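You operate a simulated robot arm through the tools that you are given. There is no shell and no other tool.

Carry out the task below with a simulated robot arm. There is one attempt and no reset: what you move stays moved.

JOB
Switch the press on, seal the bagged pillow in the drawer and switch the heater off again.
Fine: power and heater on, dials as they are, drawer shut, start once the green lamp is lit; pull the drawer out at the end.
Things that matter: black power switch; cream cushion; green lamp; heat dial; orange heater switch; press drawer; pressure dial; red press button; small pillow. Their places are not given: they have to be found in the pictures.

The check looks at the end state, three seconds after you hand in, the way a careful person would. Anything else that was tipped, shoved, dropped, spilled or broken makes it a failure. Lids that push on must go on centred and level and be pressed home; caps that screw on are set level and turned clockwise until they are tight.

ROBOT AND FRAMES
A 6-joint arm with a two-finger gripper, fixed in place. Base frame: the origin is at the foot of the arm, x ahead of it, y to its left, z up. Readings come in cm, rad, newtons and seconds.
Its first joint turns from -2.897 to 2.897 rad. Payload 2.45 kg.
The TCP is the grasp point between the finger pads, 2 cm short of the fingertips. In the tool frame z runs along the fingers and y along their closing line. The gripper opens to 14 cm. The gripper's body begins 16.8 cm behind the TCP.
Orientation is told as [roll, pitch, yaw] about the base's x, y, z axes, in that order, counted from this pose: with the fingers straight down and closing along the base's y, the tool's x points along the base's -x, its y along +y and its z along -z.

CONTROLS
- The arm moves only by the tool drive_tool. Its argument "motion" is a list that holds one entry, the list of rows, each a list of 7 numbers: the shift along the tool's x, y, z in cm, then the turn, a rotation vector about the tool's x, y, z in rad, then the closure, from 0 (fully open) to 1 (shut). In form: [[[x, y, z, rx, ry, rz, fingers], ...]]. A call has 1 to 20 rows; each row shifts and turns the commanded pose from where the row before left it, along the tool's axes as they then stand. Rows are played at 5 a second. More than 5 cm and 0.15 rad between two rows, or a gripper value outside its range, and nothing of the call is played. A pose out of reach is approached as far as the arm can. The call stops where the force on the tool passes 40 N (or 10 N more than at its start, if that is more) or the arm is blocked; 0.2 s more then pass. Each finger travels about 4.5 cm/s and halts on what it meets, pressing with about 38 N; the grip force reading is that of the motor and also rises with nothing between the fingers. The clock runs only during rows and for 0.2 s after the last one: add rows that do not move to give the fingers time. It gives the time, the measured TCP pose, the force on the tool (base axes), the opening and the grip force at its end, in the units of the frame above (readings bear some noise), with the torque about the TCP (base axes, N m) and any sound that the robot's microphone picked up, and new pictures: "pictures" is both (left out), scene, wrist or none.
- Cameras (640 x 400 px; columns grow to the right, rows downward): "scene" is fixed at [4.81, 50.23, 142.58]; the picture's right is [0.16, -0.99, 0.00], its down [-0.77, -0.12, -0.62] and it looks along [0.62, 0.10, -0.78] (base axes); focal length 214 px, centre (320, 200). "wrist" rides on the gripper at [7.8, 1.1, -20.9] in the tool frame; the picture's right is [-0.14, 0.99, 0.00], its down [-0.92, -0.13, -0.37] and it looks along [-0.36, -0.05, 0.93] (tool axes); focal length 280 px, centre (320, 200).
- pixel_to_xyz(camera, pixels): there is no depth. For up to 12 entries [column, row, z] of the newest picture of that camera ("zoom" is the newest enlarged one), the place [x, y] in the base frame at which the ray of that pixel passes the height z, good to about 0.3 cm. No time passes.
- close_up(camera, box): a new picture of the part [left, top, right, bottom] of that camera's present view, enlarged. No time passes.
- hand_in(): hands the job in; it is judged then, once.

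Open the gripper and draw the arm clear of the work before you hand the job in, unless the task says otherwise.

The tools are called by a JSON object that holds its "fn" and its "kwargs". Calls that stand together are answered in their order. drive_tool: Moves the arm, as the interface text tells. Its arguments: {"type":"object","properties":{"motion":{"type":"array"},"pictures":{"type":"string","enum":["both","scene","wrist","none"]}},"required":["motion"]} The other tools are called the same way: pixel_to_xyz (camera, pixels) gives the place at which the rays of pixels pass given heights; close_up (camera, box) takes an enlarged picture of a part of a camera's view; hand_in () hands the job in.

At the start:

```text
t: 0.0
position: [26.86, 51.93, 122.4]
orientation: [0.001, 0.0, 0.0]
contact_force: [-0.2, -0.5, 0.1]
ft_torque: [-0.03, -0.03, -0.02]
opening: 14.02
grip_force: 0.0
```

scene: 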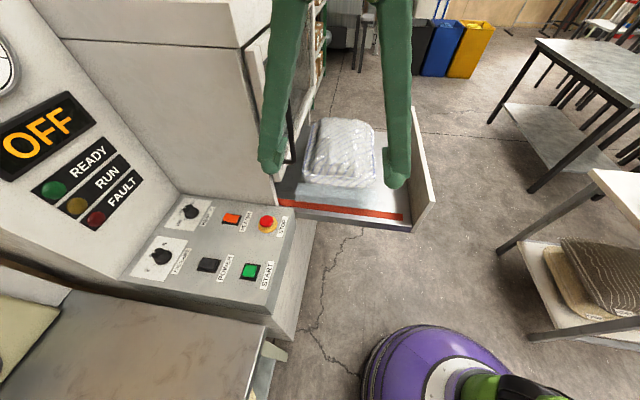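
wrist: 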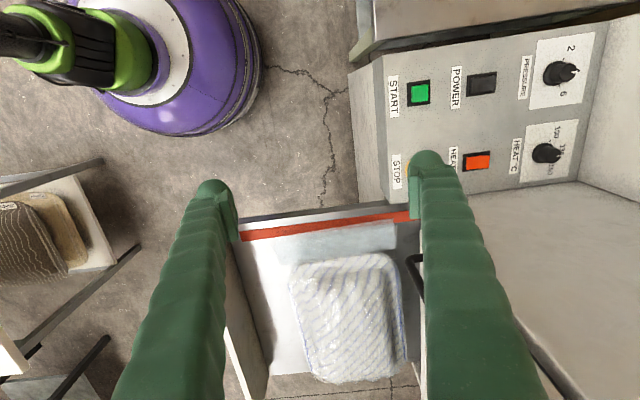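

The scene shows a press with display "OFF" (50,130), panel with dials (190,212), (162,256), orange heater switch (230,219), black power switch (209,265), green START (249,271), red STOP (267,224), and the drawer with a bagged pillow (340,155). I look closer at the panel and the drawer.

{"fn": "close_up", "kwargs": {"camera": "scene", "box": [120, 180, 310, 300]}}

{"fn": "close_up", "kwargs": {"camera": "scene", "box": [240, 90, 450, 240]}}

{"fn": "close_up", "kwargs": {"camera": "wrist", "box": [340, 20, 640, 210]}}

{"fn": "close_up", "kwargs": {"camera": "wrist", "box": [200, 180, 460, 400]}}

{"fn": "close_up", "kwargs": {"camera": "scene", "box": [0, 0, 320, 200]}}

```text
3.33 times, centred on (215, 240) of scene
```

zoom: 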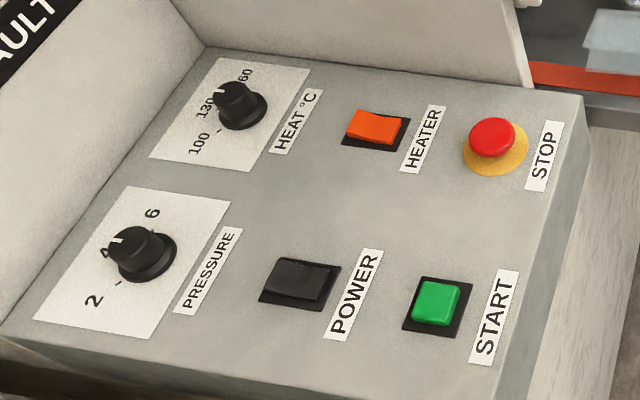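

```text
2.67 times, centred on (345, 165) of scene
```

zoom: 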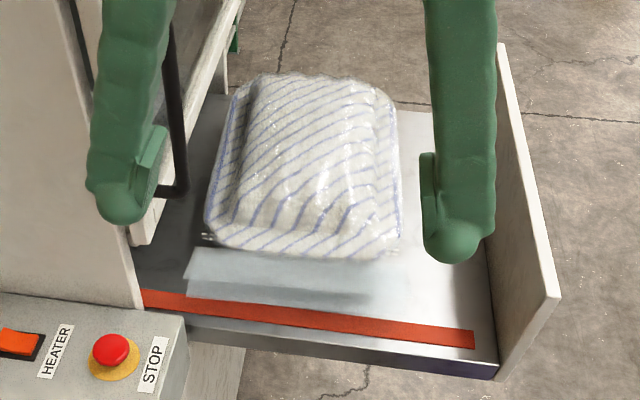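

```text
2.11 times, centred on (490, 115) of wrist
```

zoom: 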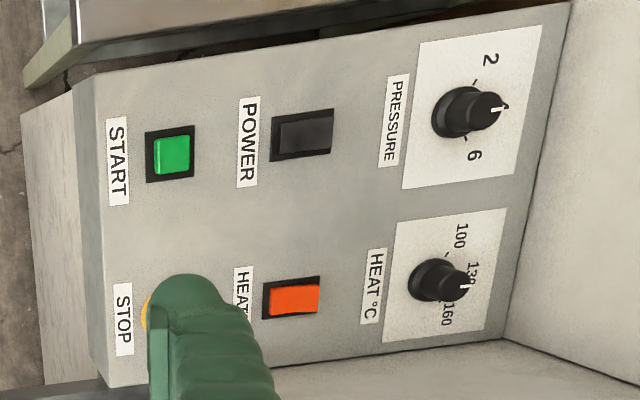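

```text
1.82 times, centred on (330, 290) of wrist
```

zoom: 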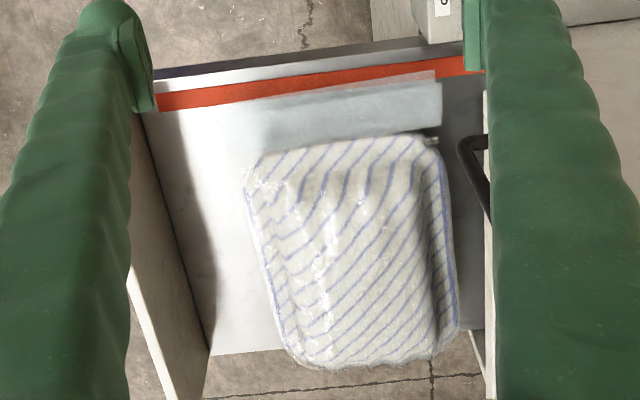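

```text
2.00 times, centred on (160, 100) of scene
```

zoom: 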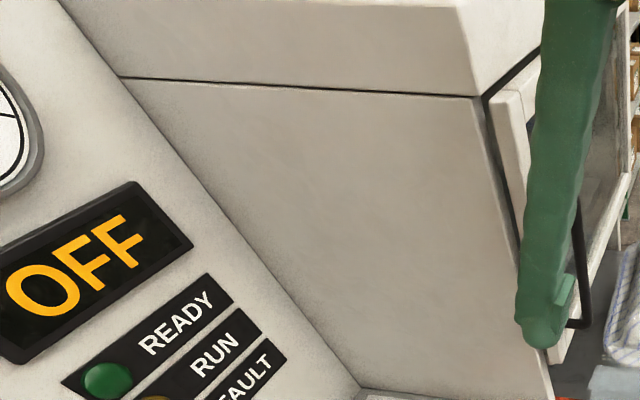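

I'll triangulate: the power switch is at scene (209,265)/wrist (482,84), START at scene (249,271)/wrist (419,92), and the strip's right end at scene (403,217)/wrist (242,235).

{"fn": "pixel_to_xyz", "kwargs": {"camera": "scene", "pixels": [[209, 265, 80], [209, 265, 100], [249, 271, 80], [249, 271, 100], [230, 219, 80], [230, 219, 100], [403, 217, 60], [403, 217, 80], [403, 217, 100], [190, 212, 80], [190, 212, 100], [162, 256, 90]]}}

{"fn": "pixel_to_xyz", "kwargs": {"camera": "wrist", "pixels": [[482, 84, 80], [482, 84, 100], [419, 92, 80], [419, 92, 100], [477, 161, 80], [477, 161, 100], [242, 236, 60], [242, 236, 80], [242, 236, 100], [548, 153, 80], [548, 153, 100], [560, 73, 90]]}}

```text
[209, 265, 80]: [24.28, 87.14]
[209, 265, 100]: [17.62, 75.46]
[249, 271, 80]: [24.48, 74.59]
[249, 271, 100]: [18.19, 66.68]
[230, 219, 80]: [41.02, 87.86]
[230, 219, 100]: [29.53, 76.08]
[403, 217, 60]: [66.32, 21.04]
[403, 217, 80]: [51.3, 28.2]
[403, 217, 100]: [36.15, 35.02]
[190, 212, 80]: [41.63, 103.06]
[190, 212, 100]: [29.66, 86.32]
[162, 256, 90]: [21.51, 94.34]
```

```text
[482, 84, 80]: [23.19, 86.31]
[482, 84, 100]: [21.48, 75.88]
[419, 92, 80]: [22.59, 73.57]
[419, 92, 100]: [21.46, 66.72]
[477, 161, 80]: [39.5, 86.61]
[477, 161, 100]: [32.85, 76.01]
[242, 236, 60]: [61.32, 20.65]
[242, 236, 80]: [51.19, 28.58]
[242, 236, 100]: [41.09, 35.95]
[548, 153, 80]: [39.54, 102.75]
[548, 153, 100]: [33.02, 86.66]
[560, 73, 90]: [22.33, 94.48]
```

Estimates: panel top around z≈85, power ≈(22.8,84.5), START ≈(22,71.5), heater ≈(37.4,84), drawer strip z≈80. I move the tool over to look at the drawer from the front side, staying high.

{"fn": "drive_tool", "kwargs": {"motion": [[[-2.6, -4, 0, 0, 0, 0, 0.5], [-2.6, -4, 0, 0, 0, 0, 0.5], [-2.6, -4, 0, 0, 0, 0, 0.8], [-2.6, -4, 0, 0, 0, 0, 1], [-2.6, -4, 0, 0, 0, 0, 1], [0, 0, 0, 0, 0, 0, 1]]]}}

```text
t: 1.4
position: [39.84, 31.95, 122.66]
orientation: [0.001, -0.002, 0.001]
contact_force: [0.0, 0.4, -0.9]
ft_torque: [-0.02, 0.01, 0.01]
opening: 1.82
grip_force: 0.1
```

scene: 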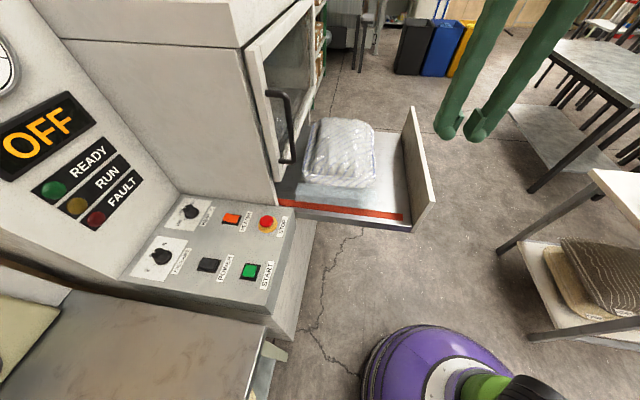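
wrist: 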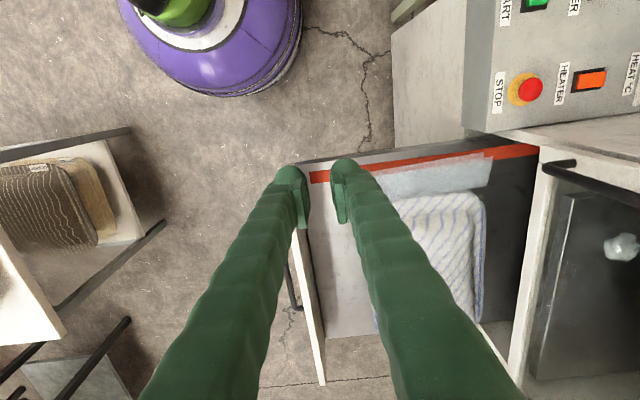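

The scene now shows the drawer and a glass door with black handle (285,125); the wrist picture shows a dark handle on the drawer's front plate around (292,290). I enlarge these.

{"fn": "close_up", "kwargs": {"camera": "wrist", "box": [260, 130, 560, 390]}}

{"fn": "close_up", "kwargs": {"camera": "scene", "box": [230, 20, 450, 240]}}

{"fn": "close_up", "kwargs": {"camera": "scene", "box": [265, 160, 425, 240]}}

```text
1.54 times, centred on (410, 260) of wrist
```

zoom: 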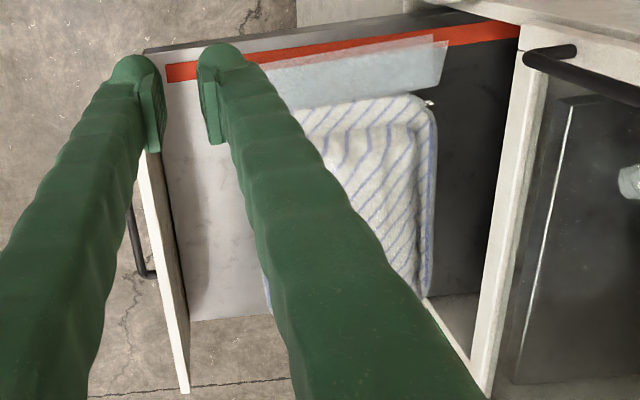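

```text
1.82 times, centred on (340, 130) of scene
```

zoom: 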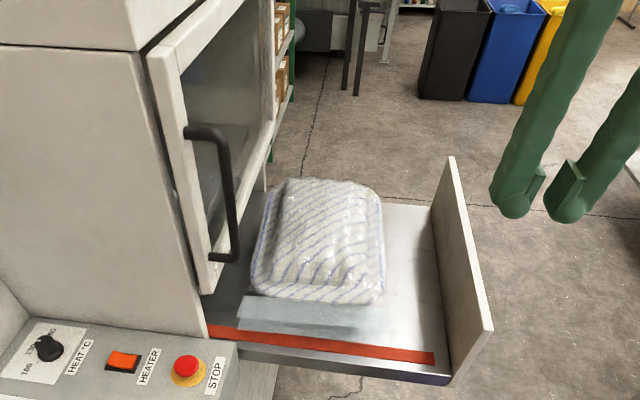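

```text
4.00 times, centred on (345, 200) of scene
```

zoom: 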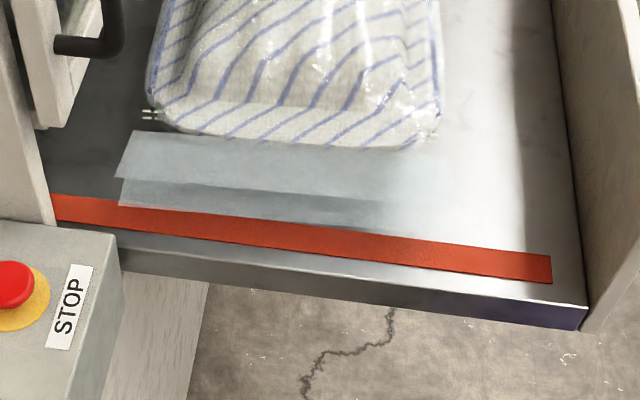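

The bag's film flap lies between pillow and the orange strip, and whether it overlaps the strip is unclear from this angle. I move the wrist camera above the strip to look straight down.

{"fn": "drive_tool", "kwargs": {"motion": [[[-4.4, 0.6, 0, 0, 0, 0, 1], [-4.4, 0.6, 0, 0, 0, 0, 1], [-4.4, 0.6, 0, 0, 0, 0, 1], [-4.4, 0.6, 0, 0, 0, 0, 1], [-4.4, 0.6, 0, 0, 0, 0, 1], [0, 0, 0, 0, 0, 0, 1]]], "pictures": "wrist"}}

{"fn": "close_up", "kwargs": {"camera": "wrist", "box": [240, 20, 480, 170]}}

```text
t: 2.8
position: [61.69, 34.9, 122.44]
orientation: [0.001, -0.002, 0.0]
contact_force: [0.6, -0.3, 0.4]
ft_torque: [0.0, -0.01, -0.04]
opening: 0.0
grip_force: 29.5
```

wrist: 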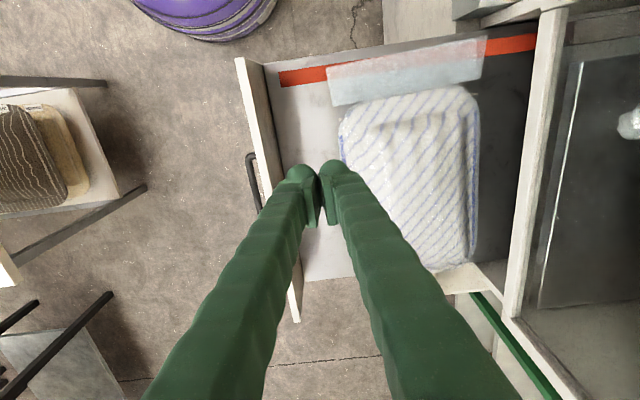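

```text
2.67 times, centred on (360, 95) of wrist
```

zoom: 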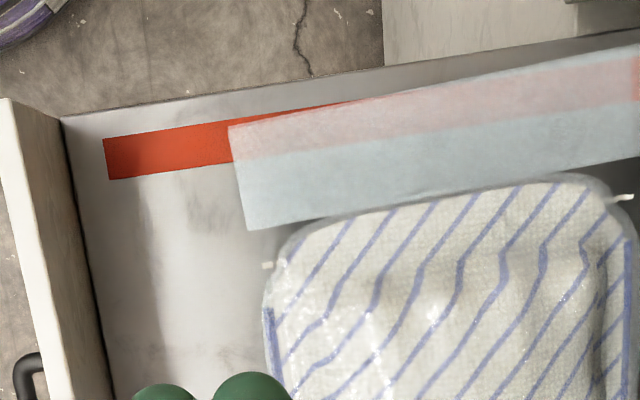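

Seen from above, the film flap does lie across the strip over its length (wrist 330–485, rows 40–100), so the bag is well placed. Next I go back and move over the panel for a near look at the switches.

{"fn": "drive_tool", "kwargs": {"motion": [[[4.4, 2.1, 0, 0, 0, 0, 1], [4.4, 2.1, 0, 0, 0, 0, 1], [4.4, 2.1, 0, 0, 0, 0, 1], [4.4, 2.1, 0, 0, 0, 0, 1], [4.4, 2.1, 0, 0, 0, 0, 1], [4.4, 2.1, 0, 0, 0, 0, 1], [4.4, 2.1, 0, 0, 0, 0, 1], [4.4, 2.1, 0, 0, 0, 0, 1], [0, 4, -1, 0, 0, 0, 1], [0, 4, 0, 0, 0, 0, 1], [0, 4, 0, 0, 0, 0, 1], [0, 4, 0, 0, 0, 0, 1], [0, 0, 0, 0, 0, 0, 1]]]}}

{"fn": "close_up", "kwargs": {"camera": "wrist", "box": [240, 0, 560, 200]}}

```text
t: 5.6
position: [26.8, 67.62, 123.4]
orientation: [0.001, -0.003, 0.002]
contact_force: [-1.1, -0.2, 0.1]
ft_torque: [0.02, 0.02, 0.0]
opening: 0.03
grip_force: 29.4
```

scene: 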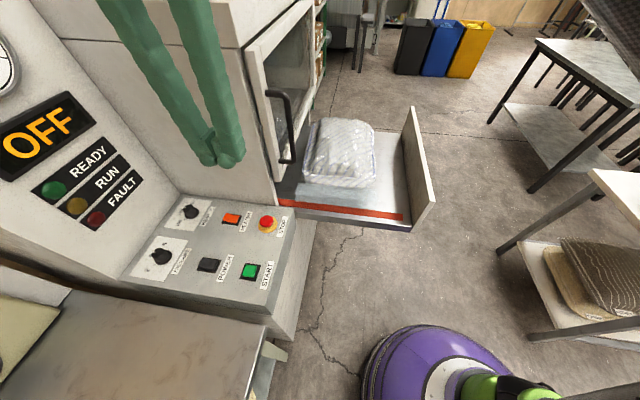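
wrist: 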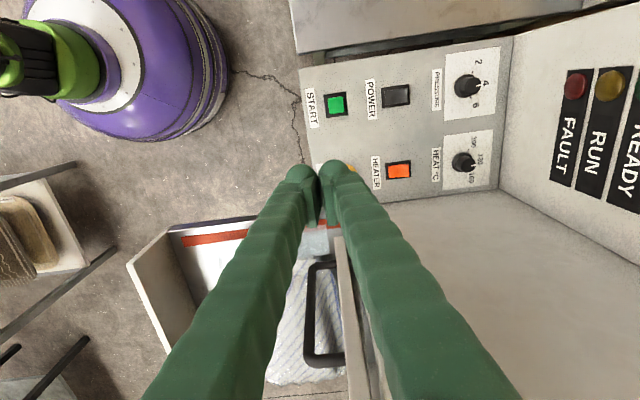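

```text
2.00 times, centred on (400, 100) of wrist
```

zoom: 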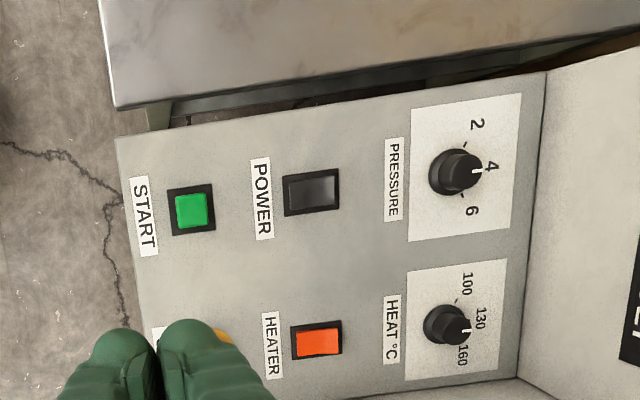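

The panel's "up" direction is toward the display (+y). I enlarge the two rockers to see which half stands raised.

{"fn": "close_up", "kwargs": {"camera": "wrist", "box": [365, 75, 435, 118]}}

{"fn": "close_up", "kwargs": {"camera": "wrist", "box": [365, 148, 435, 192]}}

{"fn": "close_up", "kwargs": {"camera": "scene", "box": [190, 250, 270, 300]}}

{"fn": "close_up", "kwargs": {"camera": "scene", "box": [210, 200, 290, 250]}}

{"fn": "pixel_to_xyz", "kwargs": {"camera": "wrist", "pixels": [[396, 95, 84], [396, 95, 86], [335, 105, 84], [335, 105, 86], [399, 171, 84], [399, 171, 86], [300, 70, 85], [513, 37, 85], [499, 188, 85]]}}

{"fn": "pixel_to_xyz", "kwargs": {"camera": "scene", "pixels": [[209, 265, 84], [209, 265, 86], [249, 271, 84], [249, 271, 86], [230, 219, 84], [230, 219, 86], [295, 207, 85], [268, 314, 85], [121, 278, 85], [182, 194, 85]]}}

```text
9.14 times, centred on (400, 96) of wrist
```

zoom: 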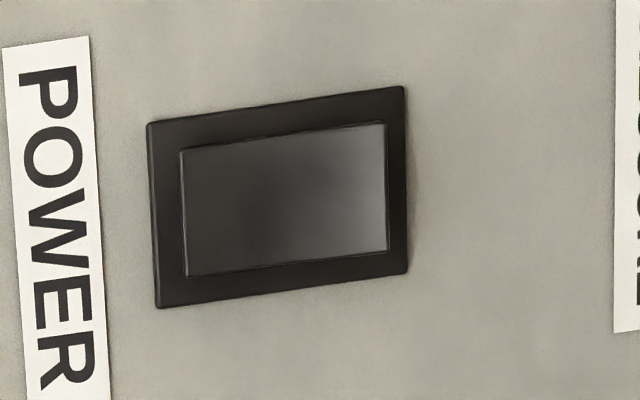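

```text
9.09 times, centred on (400, 170) of wrist
```

zoom: 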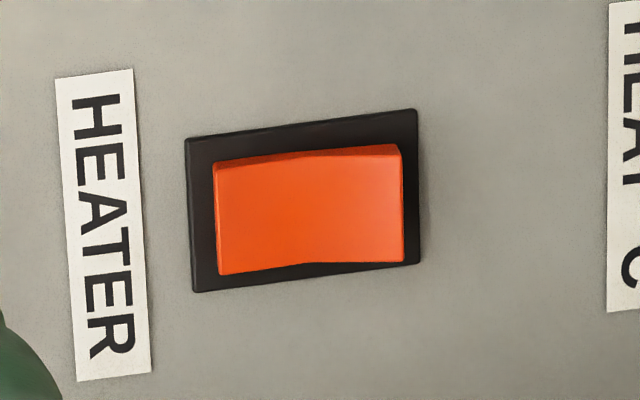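

```text
8.00 times, centred on (230, 275) of scene
```

zoom: 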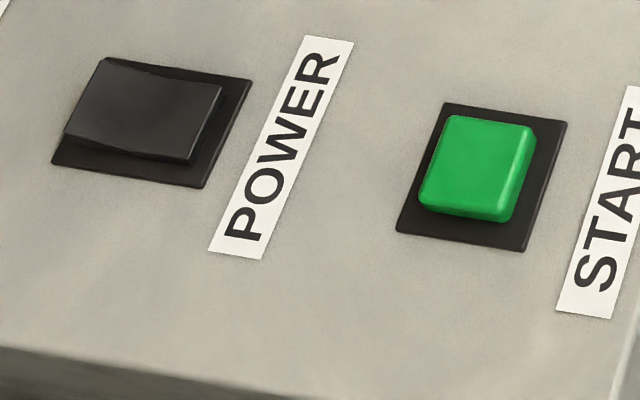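

```text
8.00 times, centred on (250, 225) of scene
```

zoom: 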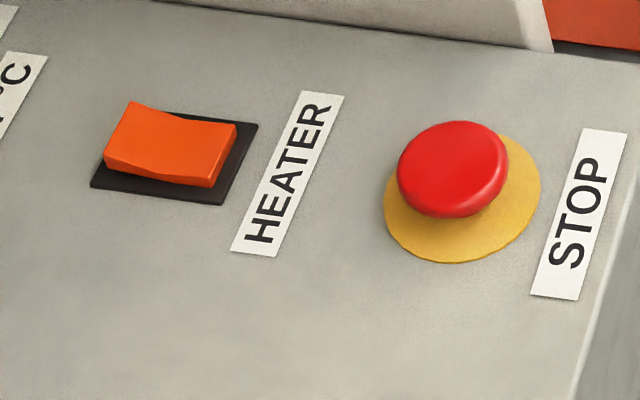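

```text
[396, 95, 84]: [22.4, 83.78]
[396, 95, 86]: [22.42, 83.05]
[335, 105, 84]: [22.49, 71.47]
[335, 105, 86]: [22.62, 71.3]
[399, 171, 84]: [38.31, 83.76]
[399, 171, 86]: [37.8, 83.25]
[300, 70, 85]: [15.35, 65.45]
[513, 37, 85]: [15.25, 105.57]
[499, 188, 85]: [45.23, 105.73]
```

```text
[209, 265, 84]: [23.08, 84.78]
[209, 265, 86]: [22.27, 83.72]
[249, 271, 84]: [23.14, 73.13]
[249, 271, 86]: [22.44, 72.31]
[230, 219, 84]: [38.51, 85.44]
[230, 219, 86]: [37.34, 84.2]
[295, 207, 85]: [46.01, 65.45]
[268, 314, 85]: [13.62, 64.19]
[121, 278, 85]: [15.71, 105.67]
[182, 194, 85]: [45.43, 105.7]
```

The +y halves (toward the dials) of both rockers stand raised, so pressing those ends should switch them on. I move the closed fingers to above the power rocker's +y end, about (22.5, 85.6), stopping at z≈98.

{"fn": "drive_tool", "kwargs": {"motion": [[[0.61, 2.57, 3.6, 0, 0, 0, 1], [0.61, 2.57, 3.6, 0, 0, 0, 1], [0.61, 2.57, 3.6, 0, 0, 0, 1], [0.61, 2.57, 3.6, 0, 0, 0, 1], [0.61, 2.57, 3.6, 0, 0, 0, 1], [0.61, 2.57, 3.6, 0, 0, 0, 1], [0.61, 2.57, 3.6, 0, 0, 0, 1], [0, 0, 0, 0, 0, 0, 1], [0, 0, 0, 0, 0, 0, 1]]]}}

{"fn": "close_up", "kwargs": {"camera": "wrist", "box": [220, 60, 460, 210]}}

{"fn": "close_up", "kwargs": {"camera": "scene", "box": [140, 180, 300, 300]}}

```text
t: 7.6
position: [22.11, 85.57, 98.12]
orientation: [0.002, 0.0, -0.001]
contact_force: [0.0, -0.8, 0.2]
ft_torque: [0.01, 0.0, 0.01]
opening: 0.0
grip_force: 29.4
```

scene: 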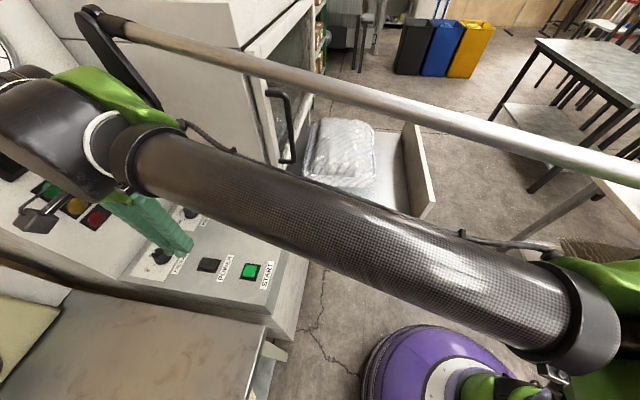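
wrist: 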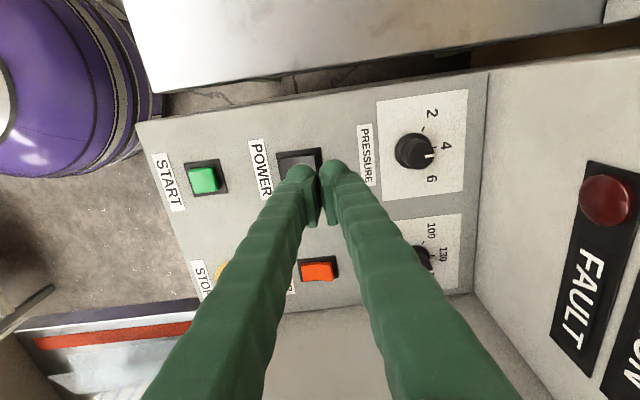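

```text
2.67 times, centred on (340, 135) of wrist
```

zoom: 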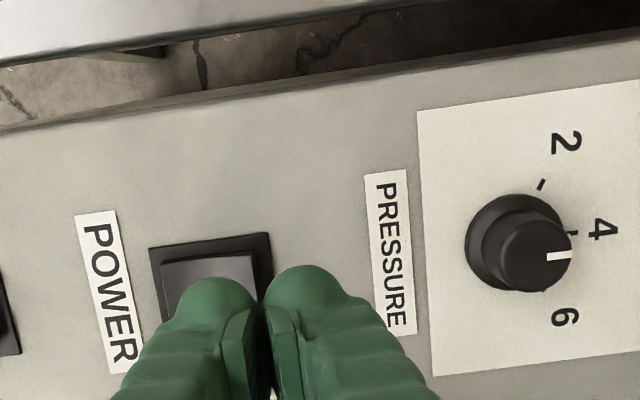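

```text
3.33 times, centred on (220, 240) of scene
```

zoom: 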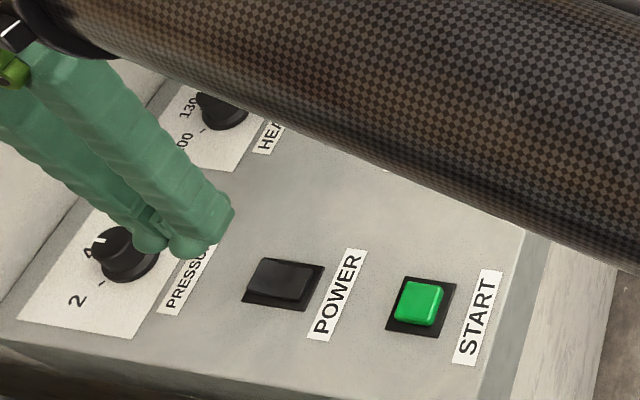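

The wrist view shows the fingers just short of the power rocker's right edge (zoom 253,255). I compute where the switch's base edges are, to place the fingertip properly.

{"fn": "pixel_to_xyz", "kwargs": {"camera": "wrist", "pixels": [[276.3, 153.8, 85], [320.5, 147, 85], [281, 158.6, 86], [315, 155.6, 86], [315, 155.6, 87], [188, 165, 85], [226, 193, 85], [203, 180, 87], [298, 260, 85], [338, 279, 85], [318, 271, 86]]}}

{"fn": "pixel_to_xyz", "kwargs": {"camera": "scene", "pixels": [[196, 270, 85], [216, 272.5, 85], [221.5, 258.3, 85], [203, 257, 85]]}}

```text
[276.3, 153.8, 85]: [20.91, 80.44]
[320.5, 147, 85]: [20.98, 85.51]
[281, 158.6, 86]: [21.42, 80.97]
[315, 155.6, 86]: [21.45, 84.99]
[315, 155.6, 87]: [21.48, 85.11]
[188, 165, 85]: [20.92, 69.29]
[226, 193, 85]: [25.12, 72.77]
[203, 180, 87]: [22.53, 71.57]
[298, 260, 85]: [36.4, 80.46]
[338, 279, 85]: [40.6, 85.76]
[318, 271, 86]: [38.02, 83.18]
```

```text
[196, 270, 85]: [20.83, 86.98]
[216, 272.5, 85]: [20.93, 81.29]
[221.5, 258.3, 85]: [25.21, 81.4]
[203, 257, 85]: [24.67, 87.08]
```

The power switch is centred near (23, 83.3) with its +y end near y≈85.2. I align to (23, 86) and descend slowly to press; contact is expected at TCP z≈88.3.

{"fn": "drive_tool", "kwargs": {"motion": [[[-0.9, 0.45, 0, 0, 0, 0, 1], [0, 0, 3, 0, 0, 0, 1], [0, 0, 3, 0, 0, 0, 1], [0, 0, 1.5, 0, 0, 0, 1], [0, 0, 0, 0, 0, 0, 1], [0, 0, 0.4, 0, 0, 0, 1], [0, 0, 0.4, 0, 0, 0, 1], [0, 0, 0.4, 0, 0, 0, 1], [0, 0, 0.4, 0, 0, 0, 1], [0, 0, 0, 0, 0, 0, 1]]]}}

{"fn": "close_up", "kwargs": {"camera": "wrist", "box": [220, 60, 460, 210]}}

{"fn": "close_up", "kwargs": {"camera": "scene", "box": [140, 200, 300, 300]}}

```text
t: 9.8
position: [23.34, 86.01, 88.88]
orientation: [0.001, -0.002, 0.0]
contact_force: [-0.5, -0.1, 0.1]
ft_torque: [-0.01, -0.01, 0.0]
opening: 0.02
grip_force: 29.3
```

scene: 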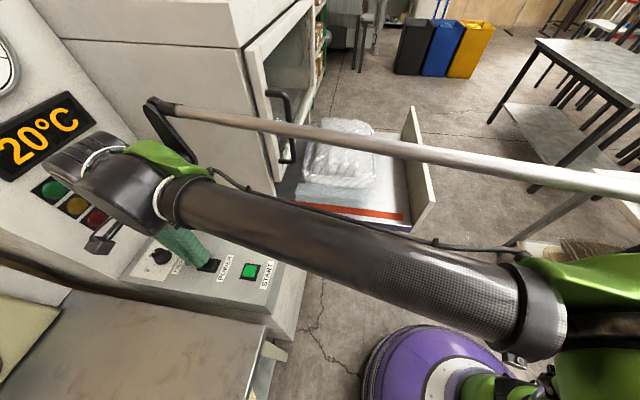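
wrist: 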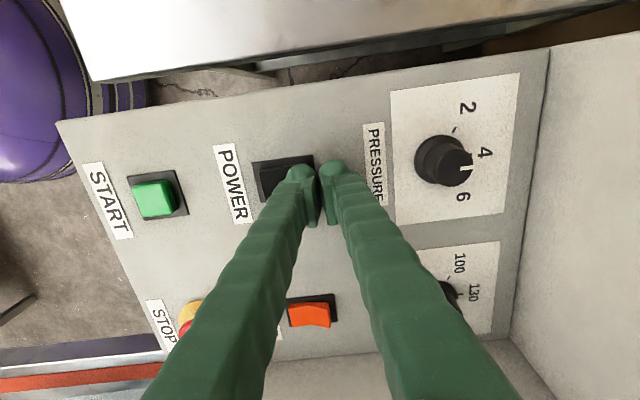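

```text
2.67 times, centred on (340, 135) of wrist
```

zoom: 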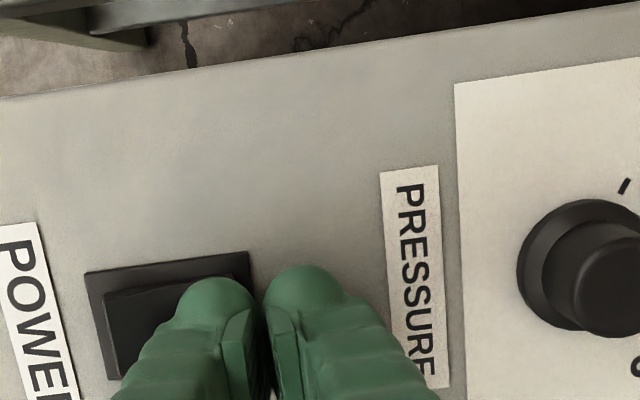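

```text
4.00 times, centred on (220, 250) of scene
```

zoom: 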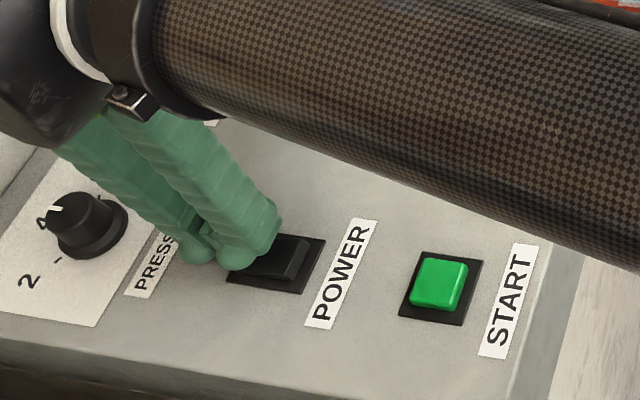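

The display now reads 20 °C, so the power is on. I rise, tilt the tool slightly so the wrist leans away from the cabinet wall (x≈45), and move over to the heater rocker's +y end at about (38.5, 86).

{"fn": "drive_tool", "kwargs": {"motion": [[[0, 0, -3, 0, 0, 0, 1], [0, 0, -3, 0, 0, 0, 1], [0, 0, -3, 0, 0, 0, 1], [0, 0, 0, 0, -0.1, 0, 1], [0, 0, 0, 0, -0.1, 0, 1], [-3.6, 0, 0.73, 0, 0, 0, 1], [-3.6, 0, 0.73, 0, 0, 0, 1], [-3.6, 0, 0.73, 0, 0, 0, 1], [-3.6, 0, 0.73, 0, 0, 0, 1], [0, 0, 0, 0, 0, 0, 1]]]}}

{"fn": "close_up", "kwargs": {"camera": "wrist", "box": [220, 60, 460, 210]}}

```text
t: 12.0
position: [38.03, 85.93, 97.69]
orientation: [0.003, -0.199, -0.001]
contact_force: [-0.5, -0.4, 0.4]
ft_torque: [0.02, -0.01, 0.0]
opening: 0.0
grip_force: 29.7
```

scene: 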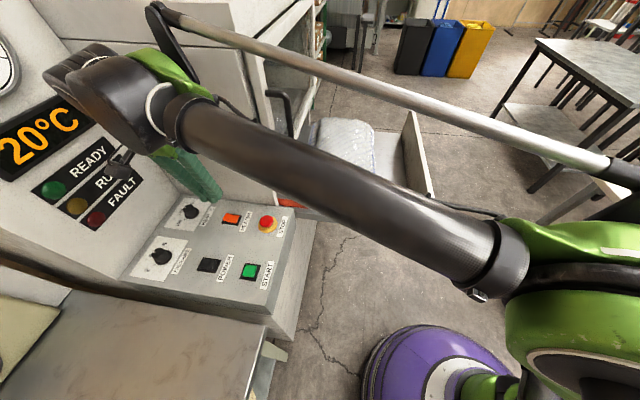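
wrist: 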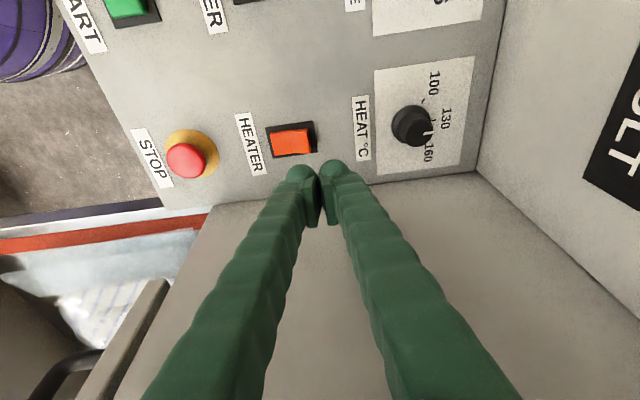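

```text
2.67 times, centred on (340, 135) of wrist
```

zoom: 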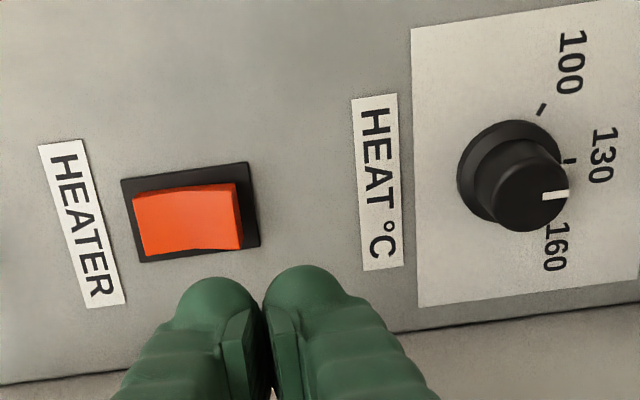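

The heater rocker is visible at wrist (291,142). I locate its base corners from this pose.

{"fn": "pixel_to_xyz", "kwargs": {"camera": "wrist", "pixels": [[265.5, 128, 85], [313.5, 121, 85], [317.5, 150.5, 85], [273, 158, 85], [309, 132, 87]]}}

```text
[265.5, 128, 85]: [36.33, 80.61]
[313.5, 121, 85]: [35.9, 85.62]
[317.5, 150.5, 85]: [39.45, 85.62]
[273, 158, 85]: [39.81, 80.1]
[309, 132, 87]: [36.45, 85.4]
```

Its centre is about (37.9, 83.0), so I descend vertically here to press its +y end.

{"fn": "drive_tool", "kwargs": {"motion": [[[0.29, 0, -0.06, 0, 0, 0, 1], [0.745, 0, 3.675, 0, 0, 0, 1], [0.745, 0, 3.675, 0, 0, 0, 1], [0, 0, 0, 0, 0, 0, 1], [0.08, 0, 0.392, 0, 0, 0, 1], [0.08, 0, 0.392, 0, 0, 0, 1], [0.08, 0, 0.392, 0, 0, 0, 1], [0.08, 0, 0.392, 0, 0, 0, 1], [0, 0, 0, 0, 0, 0, 1]]]}}

{"fn": "close_up", "kwargs": {"camera": "wrist", "box": [220, 60, 460, 210]}}

{"fn": "close_up", "kwargs": {"camera": "scene", "box": [0, 80, 320, 280]}}

```text
t: 14.0
position: [37.79, 86.19, 88.91]
orientation: [0.001, -0.198, -0.001]
contact_force: [0.9, 1.3, 8.2]
ft_torque: [-0.05, 0.05, -0.04]
opening: 0.02
grip_force: 29.5
```

scene: 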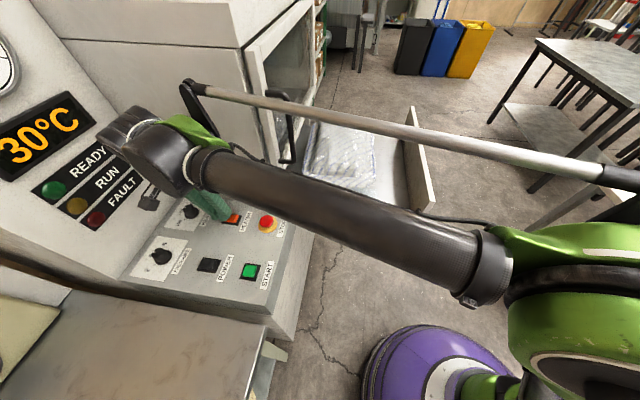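
wrist: 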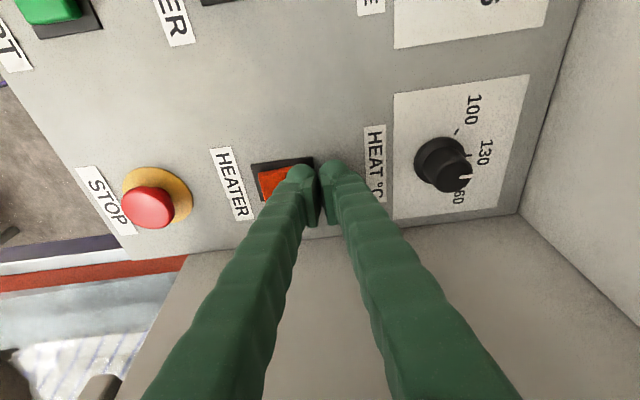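

```text
2.67 times, centred on (340, 135) of wrist
```

zoom: 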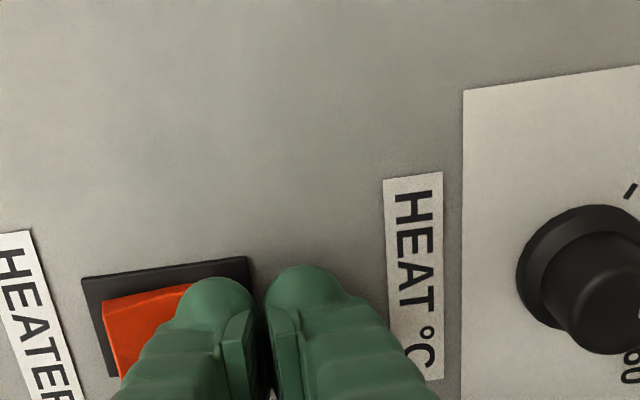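

```text
2.00 times, centred on (160, 180) of scene
```

zoom: 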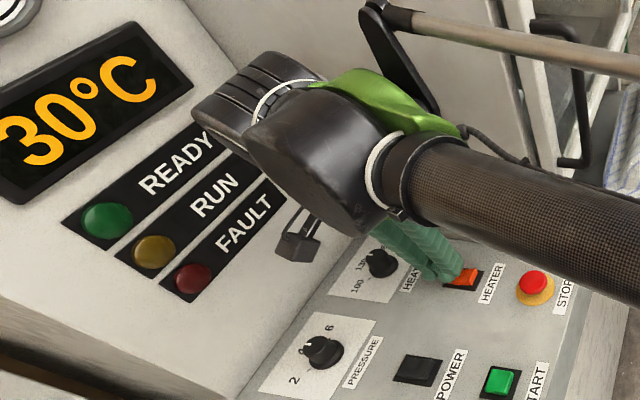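

The display reads 30 °C and rising, so the heater is on. I rise, straighten the tool and travel to the drawer side, avoiding the cabinet corner.

{"fn": "drive_tool", "kwargs": {"motion": [[[-0.9, 0, -4.4, 0, 0, 0, 1], [-0.9, 0, -4.4, 0, 0, 0, 1], [-0.9, 0, -4.4, 0, 0, 0, 1], [-0.9, 0, -4.4, 0, 0, 0, 1], [-0.9, 0, -4.4, 0, 0, 0, 1], [0, 0, 0, 0, 0.1, 0, 1], [0, 0, 0, 0, 0.1, 0, 1], [0.5, -4.75, 0, 0, 0, 0, 1], [0.5, -4.75, 0, 0, 0, 0, 1], [0.5, -4.75, 0, 0, 0, 0, 1], [0.5, -4.75, 0, 0, 0, 0, 1], [0.5, -4.75, 0, 0, 0, 0, 1], [0.5, -4.75, 0, 0, 0, 0, 1], [0.5, -4.75, 0, 0, 0, 0, 1], [-2.8, -4, 0, 0, 0, 0, 1], [-2.8, -4, 0, 0, 0, 0, 1], [-2.8, -4, 0, 0, 0, 0, 1], [-2.8, -4, 0, 0, 0, 0, 1], [-2.8, -4, 0, 0, 0, 0, 1], [-2.8, -4, 0, 0, 0, 0, 1]]]}}

```text
t: 18.2
position: [51.14, 28.76, 111.14]
orientation: [0.002, -0.002, 0.0]
contact_force: [-0.9, -0.4, -0.4]
ft_torque: [0.02, -0.03, 0.02]
opening: 0.0
grip_force: 29.4
```

scene: 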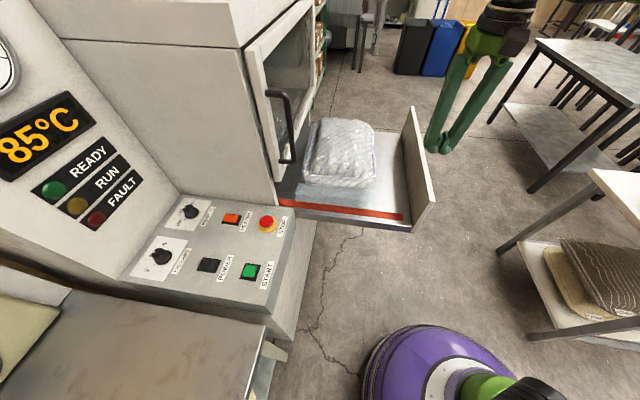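
wrist: 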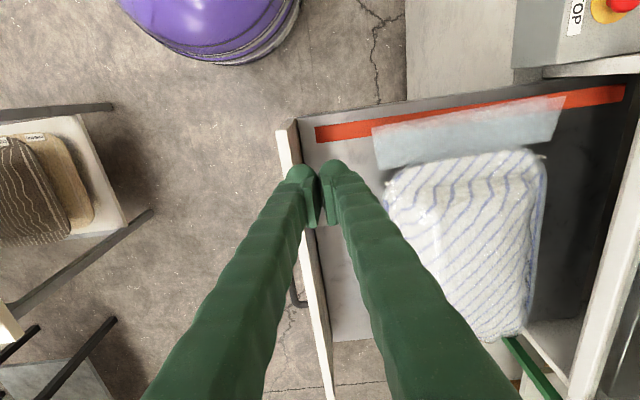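

The display shows 85 °C. I enlarge the drawer plate and handle to measure them.

{"fn": "close_up", "kwargs": {"camera": "wrist", "box": [240, 100, 400, 200]}}

{"fn": "close_up", "kwargs": {"camera": "scene", "box": [380, 90, 480, 240]}}

{"fn": "close_up", "kwargs": {"camera": "wrist", "box": [250, 220, 410, 400]}}

```text
4.00 times, centred on (320, 150) of wrist
```

zoom: 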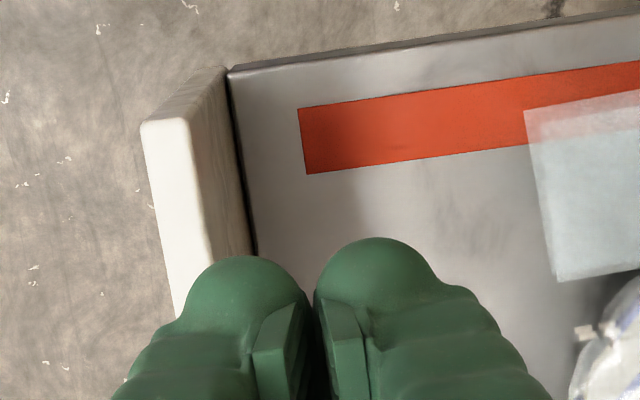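

```text
2.67 times, centred on (430, 165) of scene
```

zoom: 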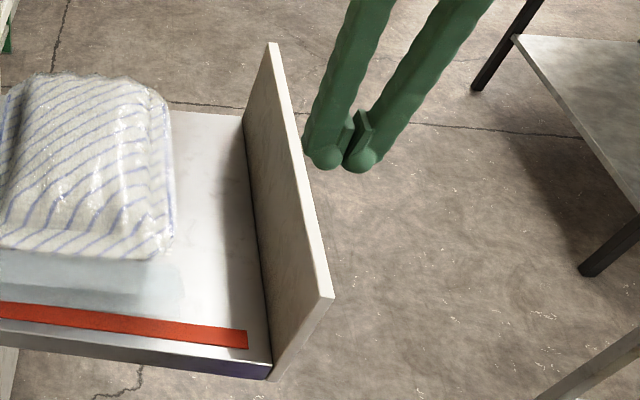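

```text
2.22 times, centred on (330, 310) of wrist
```

zoom: 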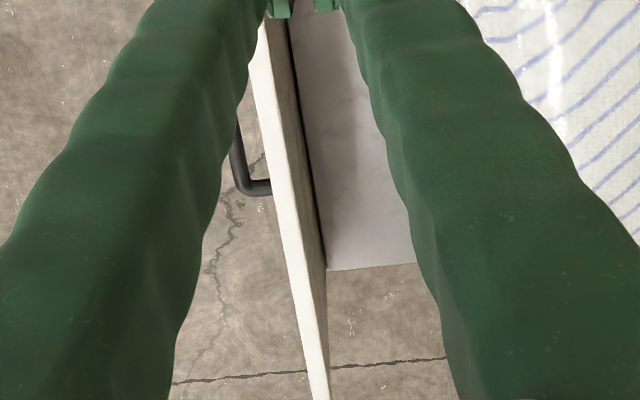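

I triangulate the plate's near top corners: wrist (275,131)/(287,130), scene (435,201)/(430,202.5), and its far top corner at scene (413,106).

{"fn": "pixel_to_xyz", "kwargs": {"camera": "wrist", "pixels": [[275, 131.3, 85], [275, 131.3, 95], [287, 130, 85], [287, 130, 95], [297.5, 117.5, 80], [292, 290, 80], [292, 290, 90], [321, 400, 85], [321, 400, 95], [303, 306, 80], [303, 306, 90], [330, 341, 80]]}}

{"fn": "pixel_to_xyz", "kwargs": {"camera": "scene", "pixels": [[435.3, 201.4, 85], [435.3, 201.4, 95], [429.6, 202.5, 85], [429.6, 202.5, 95], [411, 227, 80], [411.3, 106, 85], [411.3, 106, 95], [414.3, 106, 90], [404, 133, 80], [330, 155, 88], [272, 205, 80]]}}

```text
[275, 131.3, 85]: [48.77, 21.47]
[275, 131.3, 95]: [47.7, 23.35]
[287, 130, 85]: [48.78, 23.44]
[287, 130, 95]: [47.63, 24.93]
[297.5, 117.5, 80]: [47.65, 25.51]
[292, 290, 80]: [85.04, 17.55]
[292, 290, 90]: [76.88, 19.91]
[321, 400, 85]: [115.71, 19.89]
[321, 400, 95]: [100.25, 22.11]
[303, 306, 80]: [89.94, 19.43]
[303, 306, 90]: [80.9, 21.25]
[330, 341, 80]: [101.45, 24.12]
```

```text
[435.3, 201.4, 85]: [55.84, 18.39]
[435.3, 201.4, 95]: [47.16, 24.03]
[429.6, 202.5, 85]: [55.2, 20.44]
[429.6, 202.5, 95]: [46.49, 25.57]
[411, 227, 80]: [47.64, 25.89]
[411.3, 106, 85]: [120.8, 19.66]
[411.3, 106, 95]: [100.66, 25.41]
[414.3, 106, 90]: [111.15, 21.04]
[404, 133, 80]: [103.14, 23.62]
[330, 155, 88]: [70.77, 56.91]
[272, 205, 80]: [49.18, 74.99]
```

Plate: top at z≈94, x from ≈48 to ≈102, outer face y≈23; the U‑handle sits on its outer face around x≈75–80, z≈87. I move in front of the plate (−y side) and tilt the tool toward +y to see the handle and cabinet front.

{"fn": "drive_tool", "kwargs": {"motion": [[[-2.4, -4.3, 0, 0, 0, 0, 1], [-2.4, -4.3, 0, 0, 0, 0, 1], [-2.4, -4.3, 0, 0, 0, 0, 1], [-2.4, -4.3, 0, 0, 0, 0, 1], [-2.4, -4.3, 0, 0, 0, 0, 1], [0, 0, 0, -0.143, 0, 0, 1], [0, 0, 0, -0.143, 0, 0, 1], [0, 0, 0, -0.143, 0, 0, 1], [0, 0, 0, -0.143, 0, 0, 1], [0, 0, 0, -0.143, 0, 0, 1], [0, 0, 0, -0.143, 0, 0, 1], [0, 0, 0, -0.143, 0, 0, 1], [0, 0, 0, 0, 0, 0, 1], [0, 0, 0, 0, 0, 0, 1]]]}}

{"fn": "close_up", "kwargs": {"camera": "scene", "box": [0, 60, 160, 240]}}

```text
t: 21.2
position: [62.98, 7.36, 111.3]
orientation: [1.001, -0.001, -0.001]
contact_force: [0.3, 0.2, -0.5]
ft_torque: [-0.02, 0.01, -0.01]
opening: 0.0
grip_force: 29.9
```

scene: 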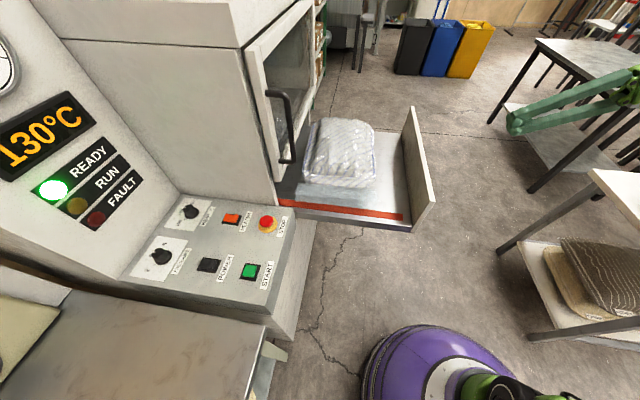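
wrist: 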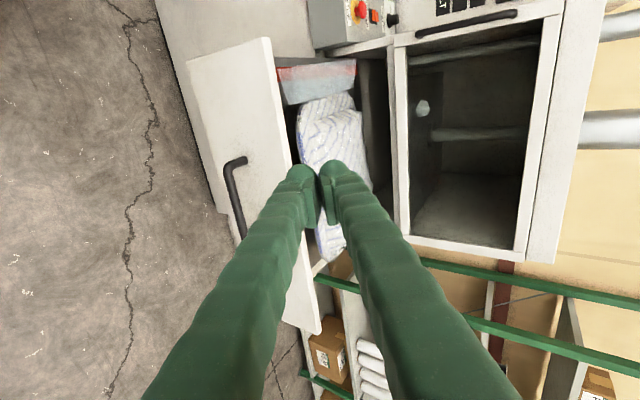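

```text
2.22 times, centred on (80, 150) of scene
```

zoom: 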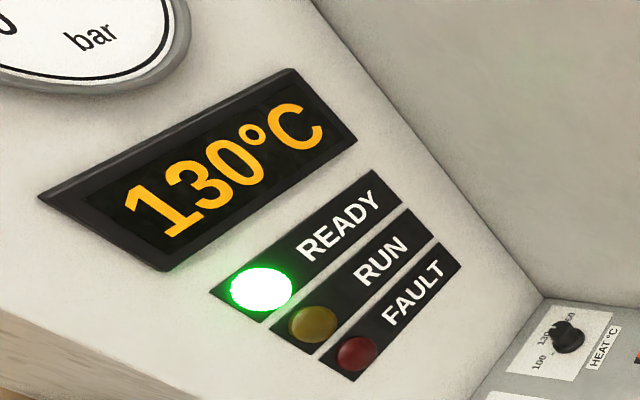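

READY is lit at 130 °C. The wrist view shows the drawer front with its U handle at (237,200) and the glass door's handle at (465,22). I enlarge the handle and measure.

{"fn": "close_up", "kwargs": {"camera": "wrist", "box": [180, 30, 420, 270]}}

{"fn": "pixel_to_xyz", "kwargs": {"camera": "wrist", "pixels": [[230, 163, 85], [230, 163, 88], [230, 163, 91], [245, 158, 85], [245, 158, 88], [240, 235, 85], [240, 235, 88], [240, 235, 91], [190, 62, 80], [268, 40, 94], [390, 45, 95], [390, 45, 100]]}}

{"fn": "pixel_to_xyz", "kwargs": {"camera": "scene", "pixels": [[277, 180, 85], [277, 180, 90], [277, 180, 95], [277, 180, 100], [290, 160, 95], [290, 160, 100], [268, 95, 120], [268, 95, 130]]}}

```text
1.67 times, centred on (300, 150) of wrist
```

zoom: 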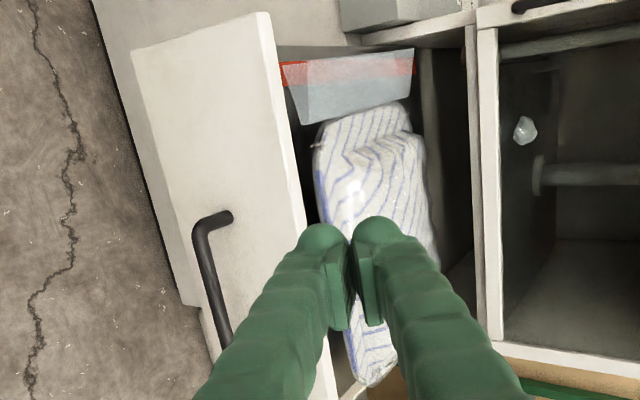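

```text
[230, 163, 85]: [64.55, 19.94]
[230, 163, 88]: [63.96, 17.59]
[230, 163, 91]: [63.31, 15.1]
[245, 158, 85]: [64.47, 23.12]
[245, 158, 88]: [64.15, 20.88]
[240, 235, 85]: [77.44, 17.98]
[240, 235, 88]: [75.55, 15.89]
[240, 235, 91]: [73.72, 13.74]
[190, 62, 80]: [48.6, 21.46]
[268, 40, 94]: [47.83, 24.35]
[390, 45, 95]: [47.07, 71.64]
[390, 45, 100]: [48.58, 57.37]
```

```text
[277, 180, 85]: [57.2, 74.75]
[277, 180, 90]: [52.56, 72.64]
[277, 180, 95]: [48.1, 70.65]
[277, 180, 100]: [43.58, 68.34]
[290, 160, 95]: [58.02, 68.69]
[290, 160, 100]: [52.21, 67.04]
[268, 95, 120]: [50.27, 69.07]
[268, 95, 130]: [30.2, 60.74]
```

The handle bar runs along x≈64–86 at y≈19.5, z≈85; the cabinet door's bottom edge is at about (48,71,95), so the drawer must go in about 45 cm. Before lowering I check where the right-hand tables stand.

{"fn": "pixel_to_xyz", "kwargs": {"camera": "scene", "pixels": [[595, 171, 75], [595, 171, 60], [540, 40, 75], [612, 103, 75], [640, 215, 75], [529, 245, 30]]}}

{"fn": "close_up", "kwargs": {"camera": "scene", "box": [440, 40, 640, 240]}}

```text
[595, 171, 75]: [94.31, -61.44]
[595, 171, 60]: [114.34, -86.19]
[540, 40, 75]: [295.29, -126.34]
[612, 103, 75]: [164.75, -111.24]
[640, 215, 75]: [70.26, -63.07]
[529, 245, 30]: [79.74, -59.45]
```

```text
2.00 times, centred on (540, 140) of scene
```

zoom: 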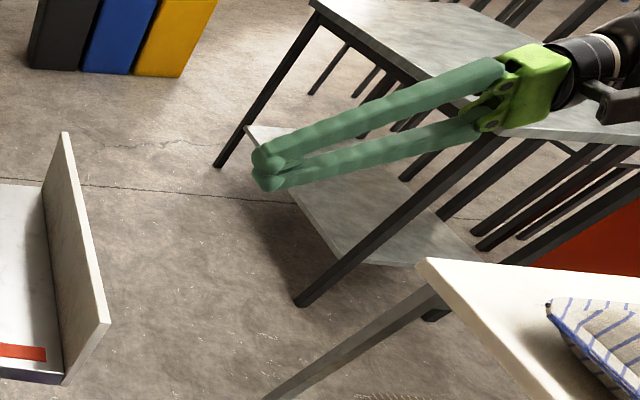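

The white table's edge lies at y≈−61, clear of the wrist's expected place (y≈−30). I tilt a bit more, open the fingers halfway and lower to in front of the handle, about (72, 10, 85).

{"fn": "drive_tool", "kwargs": {"motion": [[[0, 0, 0, -0.125, 0, 0, 0.6], [0, 0, 0, -0.125, 0, 0, 0.5], [-1.5, -4.02, 1.79, 0, 0, 0, 0.45], [-1.5, -4.02, 1.79, 0, 0, 0, 0.45], [-1.5, -4.02, 1.79, 0, 0, 0, 0.45], [-1.5, -4.02, 1.79, 0, 0, 0, 0.45], [-1.5, -4.02, 1.79, 0, 0, 0, 0.45], [-1.5, -4.02, 1.79, 0, 0, 0, 0.45], [0, 0, 0, 0, 0, 0, 0.45], [0, 0, 0, 0, 0, 0, 0.45]]]}}

{"fn": "close_up", "kwargs": {"camera": "wrist", "box": [200, 60, 440, 240]}}

{"fn": "close_up", "kwargs": {"camera": "scene", "box": [340, 80, 640, 260]}}

```text
t: 23.4
position: [72.2, 9.73, 85.16]
orientation: [1.251, -0.003, 0.0]
contact_force: [0.2, 0.2, 0.3]
ft_torque: [0.0, 0.02, 0.01]
opening: 7.71
grip_force: 0.0
```

scene: 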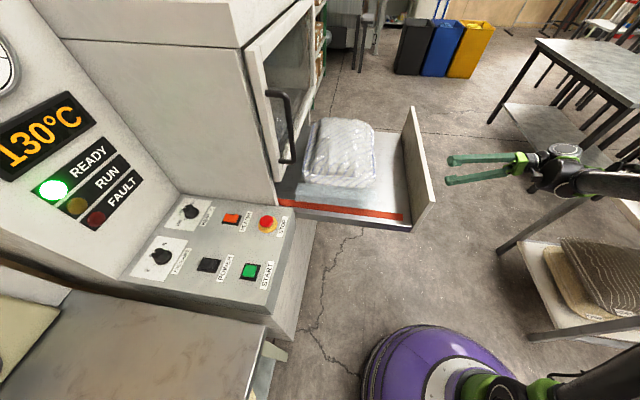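
wrist: 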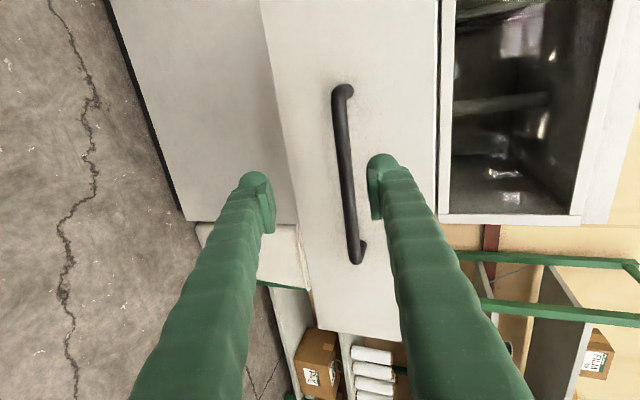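

```text
2.22 times, centred on (320, 150) of wrist
```

zoom: 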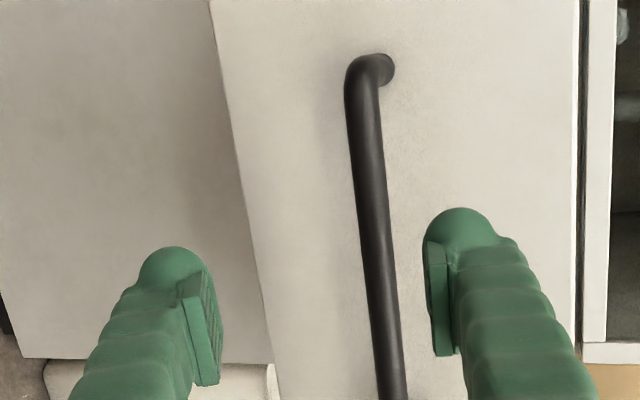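

```text
2.13 times, centred on (490, 170) of scene
```

zoom: 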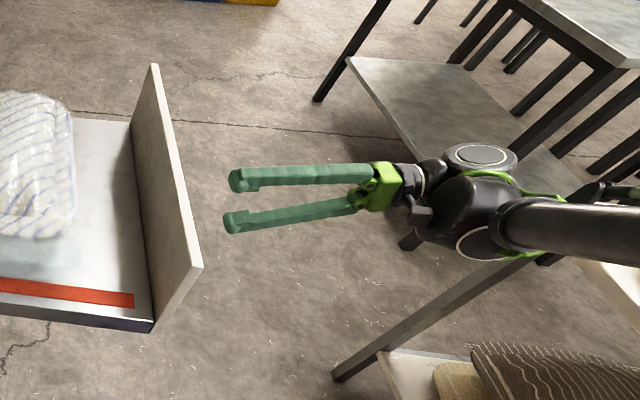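

The handle bar lies between the fingers in view, from (342,90) to (357,260). I check its height from pixel rays assuming y≈19–20.

{"fn": "pixel_to_xyz", "kwargs": {"camera": "wrist", "pixels": [[336, 105, 84], [336, 105, 86], [336, 105, 88], [345, 170, 84], [345, 170, 86], [345, 170, 88], [345, 170, 90], [352, 230, 86], [352, 230, 88], [352, 90, 86], [352, 90, 87], [362, 245, 86]]}}

```text
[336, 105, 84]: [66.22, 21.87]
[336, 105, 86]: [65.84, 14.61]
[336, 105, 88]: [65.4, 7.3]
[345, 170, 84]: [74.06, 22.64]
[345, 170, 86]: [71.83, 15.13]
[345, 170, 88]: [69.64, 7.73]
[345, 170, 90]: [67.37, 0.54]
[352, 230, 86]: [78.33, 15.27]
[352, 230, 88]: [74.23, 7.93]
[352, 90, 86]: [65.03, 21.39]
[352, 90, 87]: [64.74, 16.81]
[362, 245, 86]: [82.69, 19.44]
```

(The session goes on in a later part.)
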